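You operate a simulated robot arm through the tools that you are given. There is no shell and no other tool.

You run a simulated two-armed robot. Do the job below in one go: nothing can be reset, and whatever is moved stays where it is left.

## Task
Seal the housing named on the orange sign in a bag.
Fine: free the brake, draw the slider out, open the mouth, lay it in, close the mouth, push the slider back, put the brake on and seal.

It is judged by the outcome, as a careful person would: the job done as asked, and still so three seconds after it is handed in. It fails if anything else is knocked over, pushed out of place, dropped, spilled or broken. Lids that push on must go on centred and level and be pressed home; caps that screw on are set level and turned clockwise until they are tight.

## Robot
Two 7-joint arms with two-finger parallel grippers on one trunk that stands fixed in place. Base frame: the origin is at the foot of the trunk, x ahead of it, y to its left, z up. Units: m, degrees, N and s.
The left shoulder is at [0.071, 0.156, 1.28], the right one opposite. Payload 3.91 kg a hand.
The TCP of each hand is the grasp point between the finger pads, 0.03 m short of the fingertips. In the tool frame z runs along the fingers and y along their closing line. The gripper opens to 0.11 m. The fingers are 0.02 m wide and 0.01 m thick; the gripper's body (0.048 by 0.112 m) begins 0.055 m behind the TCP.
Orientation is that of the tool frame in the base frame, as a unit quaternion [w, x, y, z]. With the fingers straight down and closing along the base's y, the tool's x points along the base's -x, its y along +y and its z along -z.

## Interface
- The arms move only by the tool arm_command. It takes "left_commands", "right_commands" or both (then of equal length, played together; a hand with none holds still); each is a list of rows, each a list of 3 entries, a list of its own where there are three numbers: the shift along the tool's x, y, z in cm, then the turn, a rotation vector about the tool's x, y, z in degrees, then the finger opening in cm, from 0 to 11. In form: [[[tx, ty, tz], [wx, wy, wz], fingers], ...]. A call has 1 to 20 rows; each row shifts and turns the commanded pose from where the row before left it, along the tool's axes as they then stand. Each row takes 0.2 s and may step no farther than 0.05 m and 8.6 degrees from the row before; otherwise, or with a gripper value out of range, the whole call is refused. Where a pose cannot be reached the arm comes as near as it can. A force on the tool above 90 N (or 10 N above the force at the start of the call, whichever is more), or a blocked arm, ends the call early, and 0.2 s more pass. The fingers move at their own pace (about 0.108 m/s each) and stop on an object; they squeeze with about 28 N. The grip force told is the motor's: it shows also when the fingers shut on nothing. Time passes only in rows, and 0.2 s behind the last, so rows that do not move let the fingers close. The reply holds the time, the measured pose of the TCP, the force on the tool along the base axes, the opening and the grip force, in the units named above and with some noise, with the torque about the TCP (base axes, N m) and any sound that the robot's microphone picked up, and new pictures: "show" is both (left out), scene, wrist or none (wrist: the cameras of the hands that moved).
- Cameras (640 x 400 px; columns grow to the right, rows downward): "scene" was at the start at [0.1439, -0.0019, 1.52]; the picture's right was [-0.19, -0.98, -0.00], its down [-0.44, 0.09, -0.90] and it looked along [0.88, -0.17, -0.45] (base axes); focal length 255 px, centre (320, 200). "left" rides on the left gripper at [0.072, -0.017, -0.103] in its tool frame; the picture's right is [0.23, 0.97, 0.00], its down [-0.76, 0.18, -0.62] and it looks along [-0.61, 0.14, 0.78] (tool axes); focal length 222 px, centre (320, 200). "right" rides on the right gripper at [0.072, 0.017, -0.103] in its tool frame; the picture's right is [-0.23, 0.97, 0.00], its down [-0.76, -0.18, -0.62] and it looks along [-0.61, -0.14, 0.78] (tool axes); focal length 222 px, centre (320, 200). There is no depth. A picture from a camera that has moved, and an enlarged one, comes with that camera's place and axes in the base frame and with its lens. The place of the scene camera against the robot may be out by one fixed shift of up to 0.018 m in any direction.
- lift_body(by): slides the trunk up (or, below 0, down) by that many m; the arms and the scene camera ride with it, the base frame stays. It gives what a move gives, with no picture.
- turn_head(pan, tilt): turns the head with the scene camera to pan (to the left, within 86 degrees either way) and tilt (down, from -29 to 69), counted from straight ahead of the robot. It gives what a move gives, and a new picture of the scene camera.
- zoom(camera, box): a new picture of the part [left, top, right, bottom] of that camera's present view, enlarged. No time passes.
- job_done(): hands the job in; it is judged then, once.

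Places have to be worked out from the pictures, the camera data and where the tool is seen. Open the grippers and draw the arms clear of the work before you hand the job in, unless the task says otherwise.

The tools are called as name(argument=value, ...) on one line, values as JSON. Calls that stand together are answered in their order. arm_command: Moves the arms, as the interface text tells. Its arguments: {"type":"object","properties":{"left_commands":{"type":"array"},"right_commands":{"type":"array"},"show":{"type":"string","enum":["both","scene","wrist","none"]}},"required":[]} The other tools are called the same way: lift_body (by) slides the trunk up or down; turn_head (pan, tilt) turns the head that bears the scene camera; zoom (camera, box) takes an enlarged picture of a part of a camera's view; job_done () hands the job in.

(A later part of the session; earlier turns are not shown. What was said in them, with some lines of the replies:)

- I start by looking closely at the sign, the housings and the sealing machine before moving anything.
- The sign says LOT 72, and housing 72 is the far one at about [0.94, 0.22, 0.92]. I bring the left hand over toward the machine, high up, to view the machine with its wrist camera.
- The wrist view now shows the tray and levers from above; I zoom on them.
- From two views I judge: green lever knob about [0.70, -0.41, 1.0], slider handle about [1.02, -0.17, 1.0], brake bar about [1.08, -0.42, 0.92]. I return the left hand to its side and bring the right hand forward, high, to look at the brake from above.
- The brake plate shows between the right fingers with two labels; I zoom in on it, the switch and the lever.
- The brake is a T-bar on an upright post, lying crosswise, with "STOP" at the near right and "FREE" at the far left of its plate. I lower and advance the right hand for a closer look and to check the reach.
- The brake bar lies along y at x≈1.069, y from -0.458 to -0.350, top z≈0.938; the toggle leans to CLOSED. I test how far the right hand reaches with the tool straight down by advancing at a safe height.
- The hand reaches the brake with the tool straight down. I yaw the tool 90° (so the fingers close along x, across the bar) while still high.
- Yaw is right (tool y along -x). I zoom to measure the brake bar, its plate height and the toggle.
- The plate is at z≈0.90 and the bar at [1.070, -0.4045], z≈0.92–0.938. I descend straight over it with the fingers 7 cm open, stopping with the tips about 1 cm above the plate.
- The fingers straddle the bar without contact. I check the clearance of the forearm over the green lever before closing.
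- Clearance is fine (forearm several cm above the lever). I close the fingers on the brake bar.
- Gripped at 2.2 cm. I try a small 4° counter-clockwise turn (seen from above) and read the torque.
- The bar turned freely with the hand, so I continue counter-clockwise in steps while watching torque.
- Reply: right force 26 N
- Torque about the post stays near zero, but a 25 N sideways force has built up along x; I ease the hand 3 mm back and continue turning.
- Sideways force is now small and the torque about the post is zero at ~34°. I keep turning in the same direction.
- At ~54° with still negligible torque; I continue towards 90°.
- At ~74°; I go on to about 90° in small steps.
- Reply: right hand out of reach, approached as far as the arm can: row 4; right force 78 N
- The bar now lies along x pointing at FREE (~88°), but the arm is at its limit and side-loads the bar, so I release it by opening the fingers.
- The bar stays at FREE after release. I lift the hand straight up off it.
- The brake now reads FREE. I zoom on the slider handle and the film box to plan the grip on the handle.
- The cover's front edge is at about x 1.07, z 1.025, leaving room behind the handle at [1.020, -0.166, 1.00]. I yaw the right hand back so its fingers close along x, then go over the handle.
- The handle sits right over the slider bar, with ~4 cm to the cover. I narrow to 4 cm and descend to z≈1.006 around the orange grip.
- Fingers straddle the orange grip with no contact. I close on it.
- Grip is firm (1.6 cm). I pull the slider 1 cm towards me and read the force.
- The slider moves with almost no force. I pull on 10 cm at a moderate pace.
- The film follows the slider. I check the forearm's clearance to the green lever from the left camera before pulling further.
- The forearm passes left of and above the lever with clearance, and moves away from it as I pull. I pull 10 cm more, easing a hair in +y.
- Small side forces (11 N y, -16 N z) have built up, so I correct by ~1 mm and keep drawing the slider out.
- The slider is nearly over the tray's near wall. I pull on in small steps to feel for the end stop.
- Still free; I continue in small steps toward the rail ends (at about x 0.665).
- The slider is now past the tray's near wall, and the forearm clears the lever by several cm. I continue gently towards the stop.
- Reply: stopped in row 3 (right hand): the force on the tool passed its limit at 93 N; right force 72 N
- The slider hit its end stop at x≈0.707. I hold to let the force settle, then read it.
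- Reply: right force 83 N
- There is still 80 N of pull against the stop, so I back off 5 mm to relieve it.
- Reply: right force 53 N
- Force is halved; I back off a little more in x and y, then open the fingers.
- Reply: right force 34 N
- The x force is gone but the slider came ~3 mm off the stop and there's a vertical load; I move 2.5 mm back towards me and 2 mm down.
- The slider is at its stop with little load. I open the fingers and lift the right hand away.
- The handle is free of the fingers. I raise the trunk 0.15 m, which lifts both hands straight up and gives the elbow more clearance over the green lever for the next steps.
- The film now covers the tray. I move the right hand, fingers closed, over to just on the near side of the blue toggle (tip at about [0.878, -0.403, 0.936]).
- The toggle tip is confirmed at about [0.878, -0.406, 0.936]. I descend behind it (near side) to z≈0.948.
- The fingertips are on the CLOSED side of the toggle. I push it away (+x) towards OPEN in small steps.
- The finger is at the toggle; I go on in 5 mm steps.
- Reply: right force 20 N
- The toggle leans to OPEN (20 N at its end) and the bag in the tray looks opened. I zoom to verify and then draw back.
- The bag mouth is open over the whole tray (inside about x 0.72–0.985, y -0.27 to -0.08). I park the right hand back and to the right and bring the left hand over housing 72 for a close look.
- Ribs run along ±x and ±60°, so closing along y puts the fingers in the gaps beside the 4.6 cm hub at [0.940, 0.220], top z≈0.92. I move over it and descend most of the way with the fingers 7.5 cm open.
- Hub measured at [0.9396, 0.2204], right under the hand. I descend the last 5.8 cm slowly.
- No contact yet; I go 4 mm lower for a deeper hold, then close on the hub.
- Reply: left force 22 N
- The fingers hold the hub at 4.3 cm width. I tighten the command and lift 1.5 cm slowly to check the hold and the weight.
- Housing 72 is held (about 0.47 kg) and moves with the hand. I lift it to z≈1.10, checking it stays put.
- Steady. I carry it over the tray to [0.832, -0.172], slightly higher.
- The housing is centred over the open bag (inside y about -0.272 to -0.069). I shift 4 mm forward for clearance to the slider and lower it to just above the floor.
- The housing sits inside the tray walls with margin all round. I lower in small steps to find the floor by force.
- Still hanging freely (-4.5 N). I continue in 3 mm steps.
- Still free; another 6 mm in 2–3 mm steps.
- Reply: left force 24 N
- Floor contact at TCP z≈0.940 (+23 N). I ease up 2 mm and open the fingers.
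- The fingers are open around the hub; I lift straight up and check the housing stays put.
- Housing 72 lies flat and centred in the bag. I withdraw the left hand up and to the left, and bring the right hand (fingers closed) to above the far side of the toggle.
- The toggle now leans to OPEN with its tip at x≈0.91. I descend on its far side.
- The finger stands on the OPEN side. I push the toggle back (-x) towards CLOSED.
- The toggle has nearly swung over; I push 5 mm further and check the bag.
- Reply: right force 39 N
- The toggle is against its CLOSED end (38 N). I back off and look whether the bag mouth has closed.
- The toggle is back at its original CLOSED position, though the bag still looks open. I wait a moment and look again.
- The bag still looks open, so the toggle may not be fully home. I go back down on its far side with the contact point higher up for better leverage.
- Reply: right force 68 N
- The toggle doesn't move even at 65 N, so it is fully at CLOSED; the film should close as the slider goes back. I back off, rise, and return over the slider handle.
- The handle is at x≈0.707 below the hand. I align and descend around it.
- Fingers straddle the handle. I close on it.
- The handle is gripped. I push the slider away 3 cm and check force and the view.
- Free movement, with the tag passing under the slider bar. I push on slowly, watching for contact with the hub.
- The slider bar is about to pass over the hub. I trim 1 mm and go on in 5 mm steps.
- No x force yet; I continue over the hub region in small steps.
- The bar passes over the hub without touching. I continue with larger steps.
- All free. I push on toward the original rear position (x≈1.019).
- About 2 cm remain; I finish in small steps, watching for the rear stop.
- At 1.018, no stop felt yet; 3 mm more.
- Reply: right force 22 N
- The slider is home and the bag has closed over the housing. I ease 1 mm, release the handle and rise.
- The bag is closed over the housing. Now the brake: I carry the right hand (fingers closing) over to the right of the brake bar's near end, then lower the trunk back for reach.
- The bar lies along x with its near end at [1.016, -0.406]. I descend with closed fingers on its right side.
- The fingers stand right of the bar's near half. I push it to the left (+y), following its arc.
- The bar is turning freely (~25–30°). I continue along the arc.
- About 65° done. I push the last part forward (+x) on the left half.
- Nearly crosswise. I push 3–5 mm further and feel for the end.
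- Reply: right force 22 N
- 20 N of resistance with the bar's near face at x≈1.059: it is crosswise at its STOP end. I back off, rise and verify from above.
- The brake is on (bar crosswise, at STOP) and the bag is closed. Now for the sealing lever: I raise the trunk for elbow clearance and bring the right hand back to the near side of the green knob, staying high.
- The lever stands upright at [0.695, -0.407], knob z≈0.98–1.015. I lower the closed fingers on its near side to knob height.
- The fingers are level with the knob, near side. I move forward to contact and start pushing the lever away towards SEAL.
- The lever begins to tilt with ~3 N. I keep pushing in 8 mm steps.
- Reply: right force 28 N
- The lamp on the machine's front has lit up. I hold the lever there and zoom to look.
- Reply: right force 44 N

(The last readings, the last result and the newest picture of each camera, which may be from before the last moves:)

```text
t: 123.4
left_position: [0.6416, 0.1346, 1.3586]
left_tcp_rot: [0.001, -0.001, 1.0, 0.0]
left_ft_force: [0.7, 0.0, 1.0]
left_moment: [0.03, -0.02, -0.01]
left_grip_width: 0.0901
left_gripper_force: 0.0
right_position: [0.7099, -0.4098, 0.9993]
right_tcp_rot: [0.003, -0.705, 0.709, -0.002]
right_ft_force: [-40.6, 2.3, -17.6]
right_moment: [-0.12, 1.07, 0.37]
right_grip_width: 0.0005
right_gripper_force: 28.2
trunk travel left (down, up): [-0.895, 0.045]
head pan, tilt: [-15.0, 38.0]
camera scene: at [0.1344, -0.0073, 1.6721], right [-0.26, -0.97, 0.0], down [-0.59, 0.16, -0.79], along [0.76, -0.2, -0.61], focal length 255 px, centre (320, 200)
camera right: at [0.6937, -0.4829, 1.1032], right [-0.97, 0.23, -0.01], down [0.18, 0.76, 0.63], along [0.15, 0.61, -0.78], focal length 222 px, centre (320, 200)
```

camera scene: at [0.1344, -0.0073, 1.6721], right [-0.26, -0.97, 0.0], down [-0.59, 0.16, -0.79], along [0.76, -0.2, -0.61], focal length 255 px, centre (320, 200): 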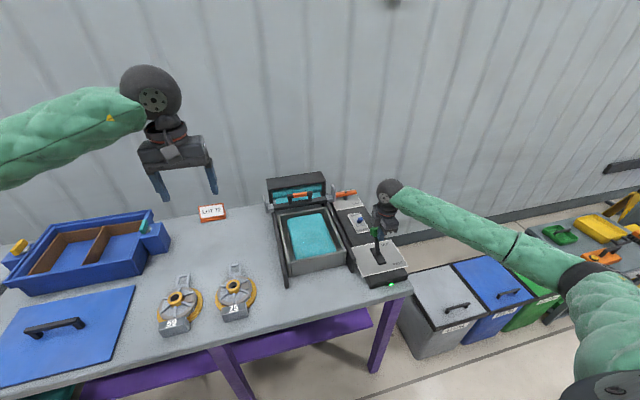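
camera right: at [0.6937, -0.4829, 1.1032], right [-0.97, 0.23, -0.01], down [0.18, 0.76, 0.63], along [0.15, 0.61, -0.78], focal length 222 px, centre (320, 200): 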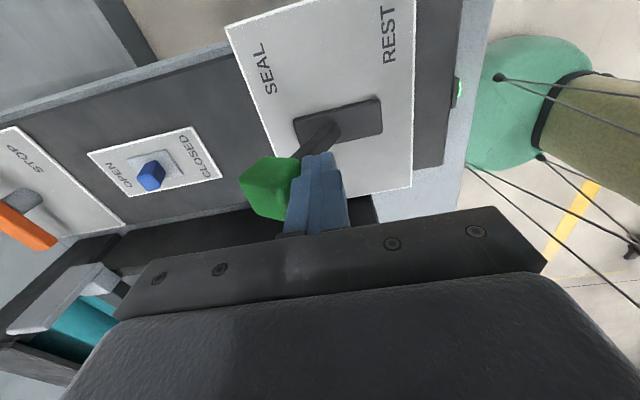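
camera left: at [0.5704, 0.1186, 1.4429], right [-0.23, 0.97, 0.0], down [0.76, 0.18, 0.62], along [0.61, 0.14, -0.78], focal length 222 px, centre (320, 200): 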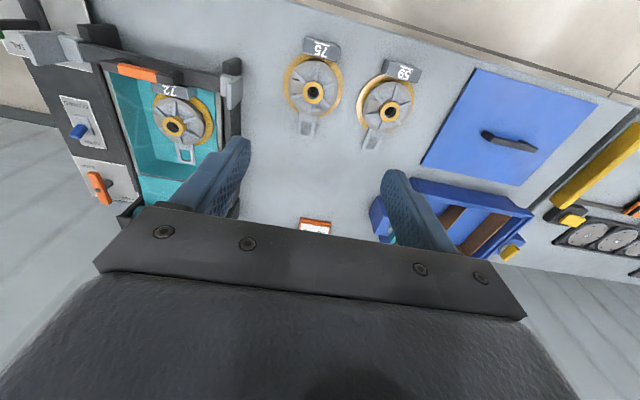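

After holding, the bag in the tray has changed into a separate sealed pouch. I zoom to confirm.

zoom(camera="scene", box=[250, 160, 430, 300])

zoom(camera="left", box=[0, 0, 260, 210])

```text
2.86 times, centred on (340, 230) of scene
camera zoom: at [0.1344, -0.0073, 1.6721], right [-0.26, -0.97, 0.0], down [-0.59, 0.16, -0.79], along [0.76, -0.2, -0.61], focal length 730 px, centre (263, 114)
```

zoom: 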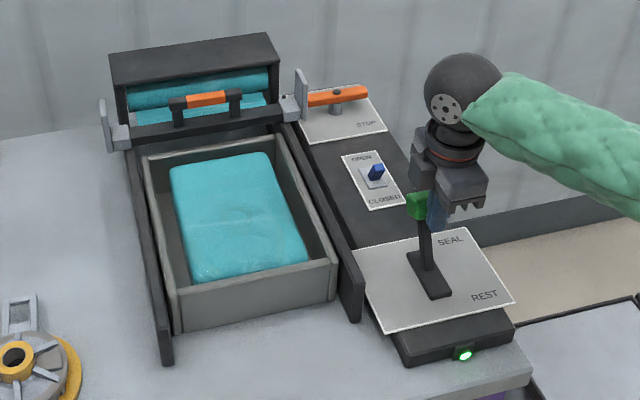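

```text
1.90 times, centred on (130, 105) of left
camera zoom: at [0.568, 0.1187, 1.4637], right [-0.23, 0.97, 0.0], down [0.76, 0.18, 0.62], along [0.61, 0.14, -0.78], focal length 423 px, centre (682, 381)
```

zoom: 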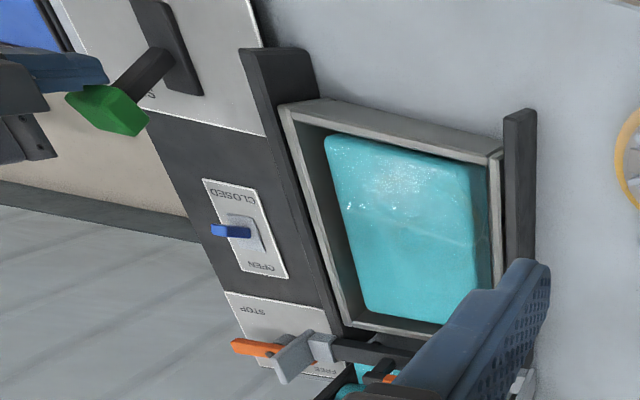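

The pouch is sealed and the lamp is green. I back the hand off the lever slowly and see whether the lever returns by itself.

arm_command(right_commands=[[[0, 0.6, 0], [0, 0, 0], 0], [[0, 1, 0], [0, 0, 0], 0], [[0, 1.5, 0], [0, 0, 0], 0], [[0, 2, 0], [0, 0, 0], 0], [[0, 2, 0], [0, 0, 0], 0], [[0, 2, 0], [0, 0, 0], 0], [[0, 0, -2], [0, 0, 0], 0], [[0, 0, -4], [0, 0, 0], 0], [[0, 0, -4], [0, 0, 0], 0], [[0, 0, -4], [0, 0, 0], 0], [[0, 0, -4], [0, 0, 0], 0], [[0, 0, 0], [0, 0, 0], 0]], show="both")

zoom(camera="scene", box=[250, 160, 430, 300])

```text
t: 126.0
left_position: [0.6439, 0.1352, 1.3584]
left_tcp_rot: [0.0, 0.0, 1.0, 0.0]
left_ft_force: [0.7, 0.4, -0.2]
left_moment: [0.02, 0.01, 0.01]
left_grip_width: 0.09
left_gripper_force: 0.1
right_position: [0.6201, -0.4088, 1.1775]
right_tcp_rot: [0.004, -0.704, 0.71, -0.001]
right_ft_force: [-0.4, -0.3, -1.0]
right_moment: [0.01, -0.02, -0.03]
right_grip_width: 0.0001
right_gripper_force: 27.6
trunk travel left (down, up): [-0.895, 0.045]
head pan, tilt: [-15.0, 38.0]
camera scene: at [0.1374, -0.007, 1.6719], right [-0.26, -0.97, 0.0], down [-0.6, 0.16, -0.79], along [0.76, -0.2, -0.62], focal length 255 px, centre (320, 200)
camera right: at [0.6029, -0.4816, 1.2805], right [-0.97, 0.23, -0.01], down [0.18, 0.76, 0.63], along [0.15, 0.61, -0.78], focal length 222 px, centre (320, 200)
```

scene: 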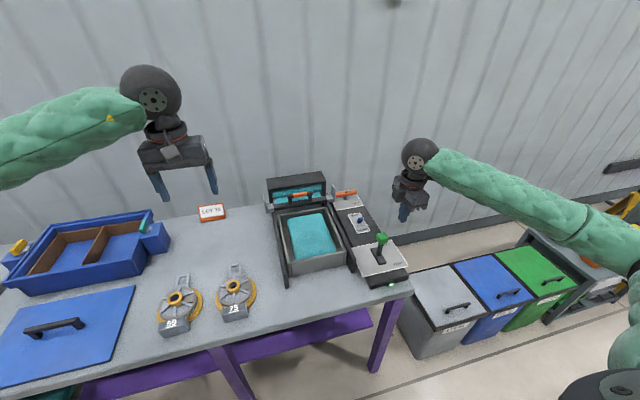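
right: 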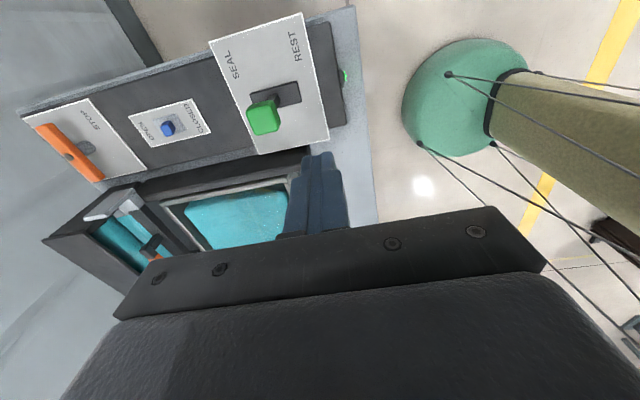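

```text
2.86 times, centred on (340, 230) of scene
camera zoom: at [0.1374, -0.007, 1.6719], right [-0.26, -0.97, 0.0], down [-0.6, 0.16, -0.79], along [0.76, -0.2, -0.62], focal length 730 px, centre (263, 114)
```

zoom: 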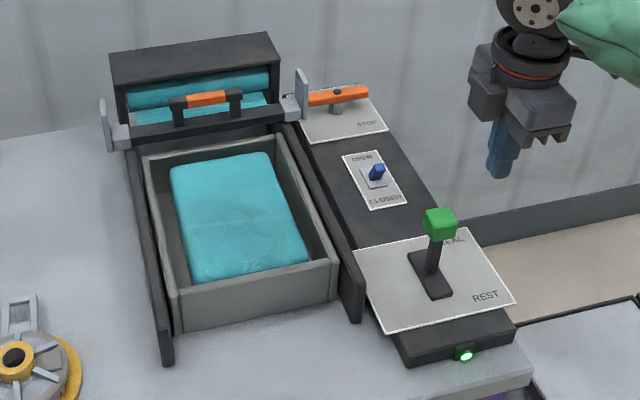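

The lever has sprung back upright, the lamp stays green, and the sealed pouch lies in the tray with the brake on. I open both grippers and draw the arms clear.

arm_command(left_commands=[[[1.5, 1, -1], [0, 0, 0], 10], [[1.5, 1, -1], [0, 0, 0], 11], [[1.5, 1, -1], [0, 0, 0], 11], [[1.5, 1, -1], [0, 0, 0], 11], [[1.5, 1, -1], [0, 0, 0], 11], [[0, 0, 0], [0, 0, 0], 11], [[0, 0, 0], [0, 0, 0], 11]], right_commands=[[[1.6, 2, -3], [0, 0, 0], 0], [[1.6, 2, -3], [0, 0, 0], 4], [[1.6, 2, -3], [0, 0, 0], 8], [[1.6, 2, -3], [0, 0, 0], 11], [[1.6, 2, -3], [0, 0, 0], 11], [[0, 0, 0], [0, 0, 0], 11], [[0, 0, 0], [0, 0, 0], 11]], show="both")

zoom(camera="scene", box=[130, 150, 430, 340])

```text
t: 127.6
left_position: [0.5692, 0.1832, 1.4073]
left_tcp_rot: [0.0, 0.001, 1.0, 0.0]
left_ft_force: [-0.5, 0.4, 1.0]
left_moment: [0.0, 0.04, -0.01]
left_grip_width: 0.1098
left_gripper_force: 0.1
right_position: [0.5175, -0.4889, 1.3287]
right_tcp_rot: [0.004, -0.705, 0.709, -0.001]
right_ft_force: [-0.8, 1.3, 0.8]
right_moment: [0.0, -0.01, 0.02]
right_grip_width: 0.1099
right_gripper_force: 0.0
trunk travel left (down, up): [-0.895, 0.045]
head pan, tilt: [-15.0, 38.0]
camera scene: at [0.1371, -0.0071, 1.6719], right [-0.26, -0.97, 0.0], down [-0.59, 0.16, -0.79], along [0.76, -0.2, -0.62], focal length 255 px, centre (320, 200)
camera right: at [0.502, -0.5614, 1.4303], right [-0.97, 0.23, -0.01], down [0.18, 0.76, 0.63], along [0.15, 0.61, -0.78], focal length 222 px, centre (320, 200)
camera left: at [0.4955, 0.1673, 1.5127], right [-0.23, 0.97, 0.0], down [0.76, 0.18, 0.62], along [0.61, 0.14, -0.78], focal length 222 px, centre (320, 200)
```

scene: 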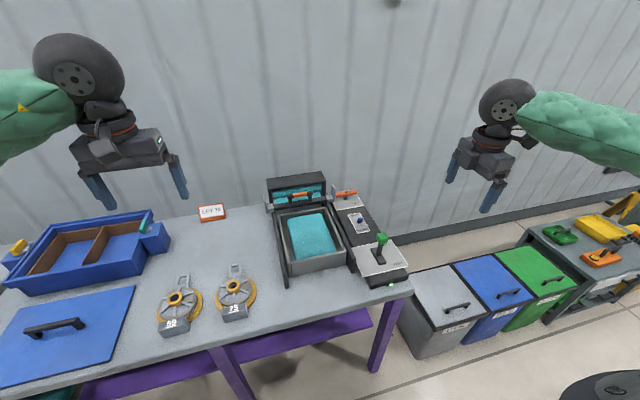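
right: 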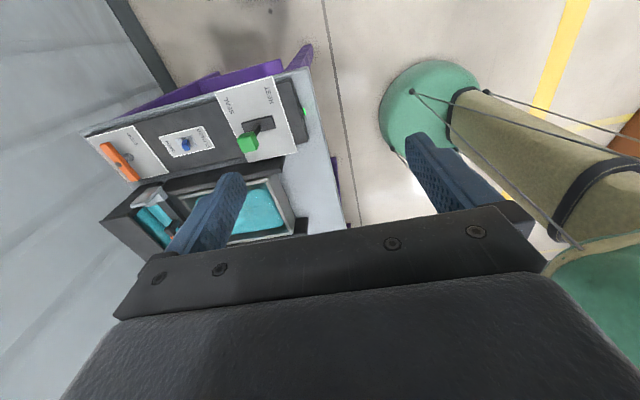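
left: 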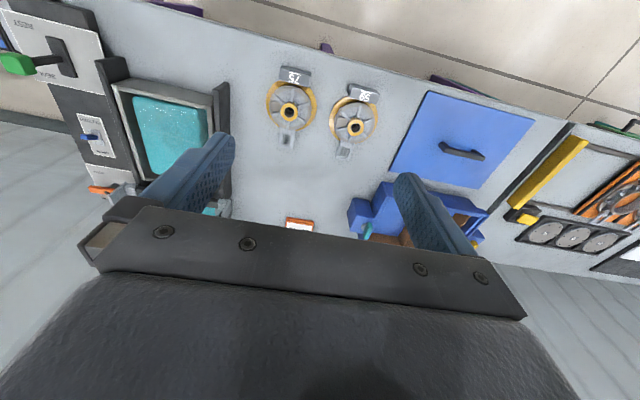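

```text
2.11 times, centred on (280, 245) of scene
camera zoom: at [0.1371, -0.0071, 1.6719], right [-0.26, -0.97, 0.0], down [-0.59, 0.16, -0.79], along [0.76, -0.2, -0.62], focal length 538 px, centre (404, 105)
```

zoom: 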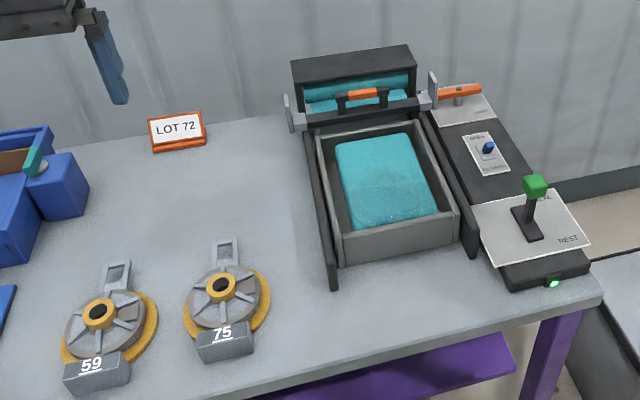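

Housing 72 is sealed in its pouch in the tray, the brake is on, the slider is back, the toggle is at CLOSED and the lamp is green. Housings 59 and 75 and the sign look undisturbed, and both arms are clear with their grippers open, so I hand the job in.

job_done()

```text
The job is handed in.
```

Housing 72, the one named on the orange sign, is sealed in a bag and lying in the machine's tray. I've handed the job in, but the tool didn't return a verdict.

- **Sequence:** I followed the order you gave. The bag looked open when I set the switch to CLOSED, and it only closed over the housing once the slider reached its rear stop.
- **Seal:** I held the lever at SEAL until the film turned into a separate pouch. The green lamp came on and stayed lit, and the lever sprang back upright when I let go.
- **Final state:** The brake is at STOP, the slider is fully back and the switch is at CLOSED.
- **Other items:** Housings 59 and 75, the sign and the bins look undisturbed in the last pictures. Both arms are clear with their grippers open.
- **Forces:** I briefly pulled with about 93 N when the slider hit its front stop, and pushed with about 65 N to check the switch was fully at CLOSED. In the pictures the machine did not shift.
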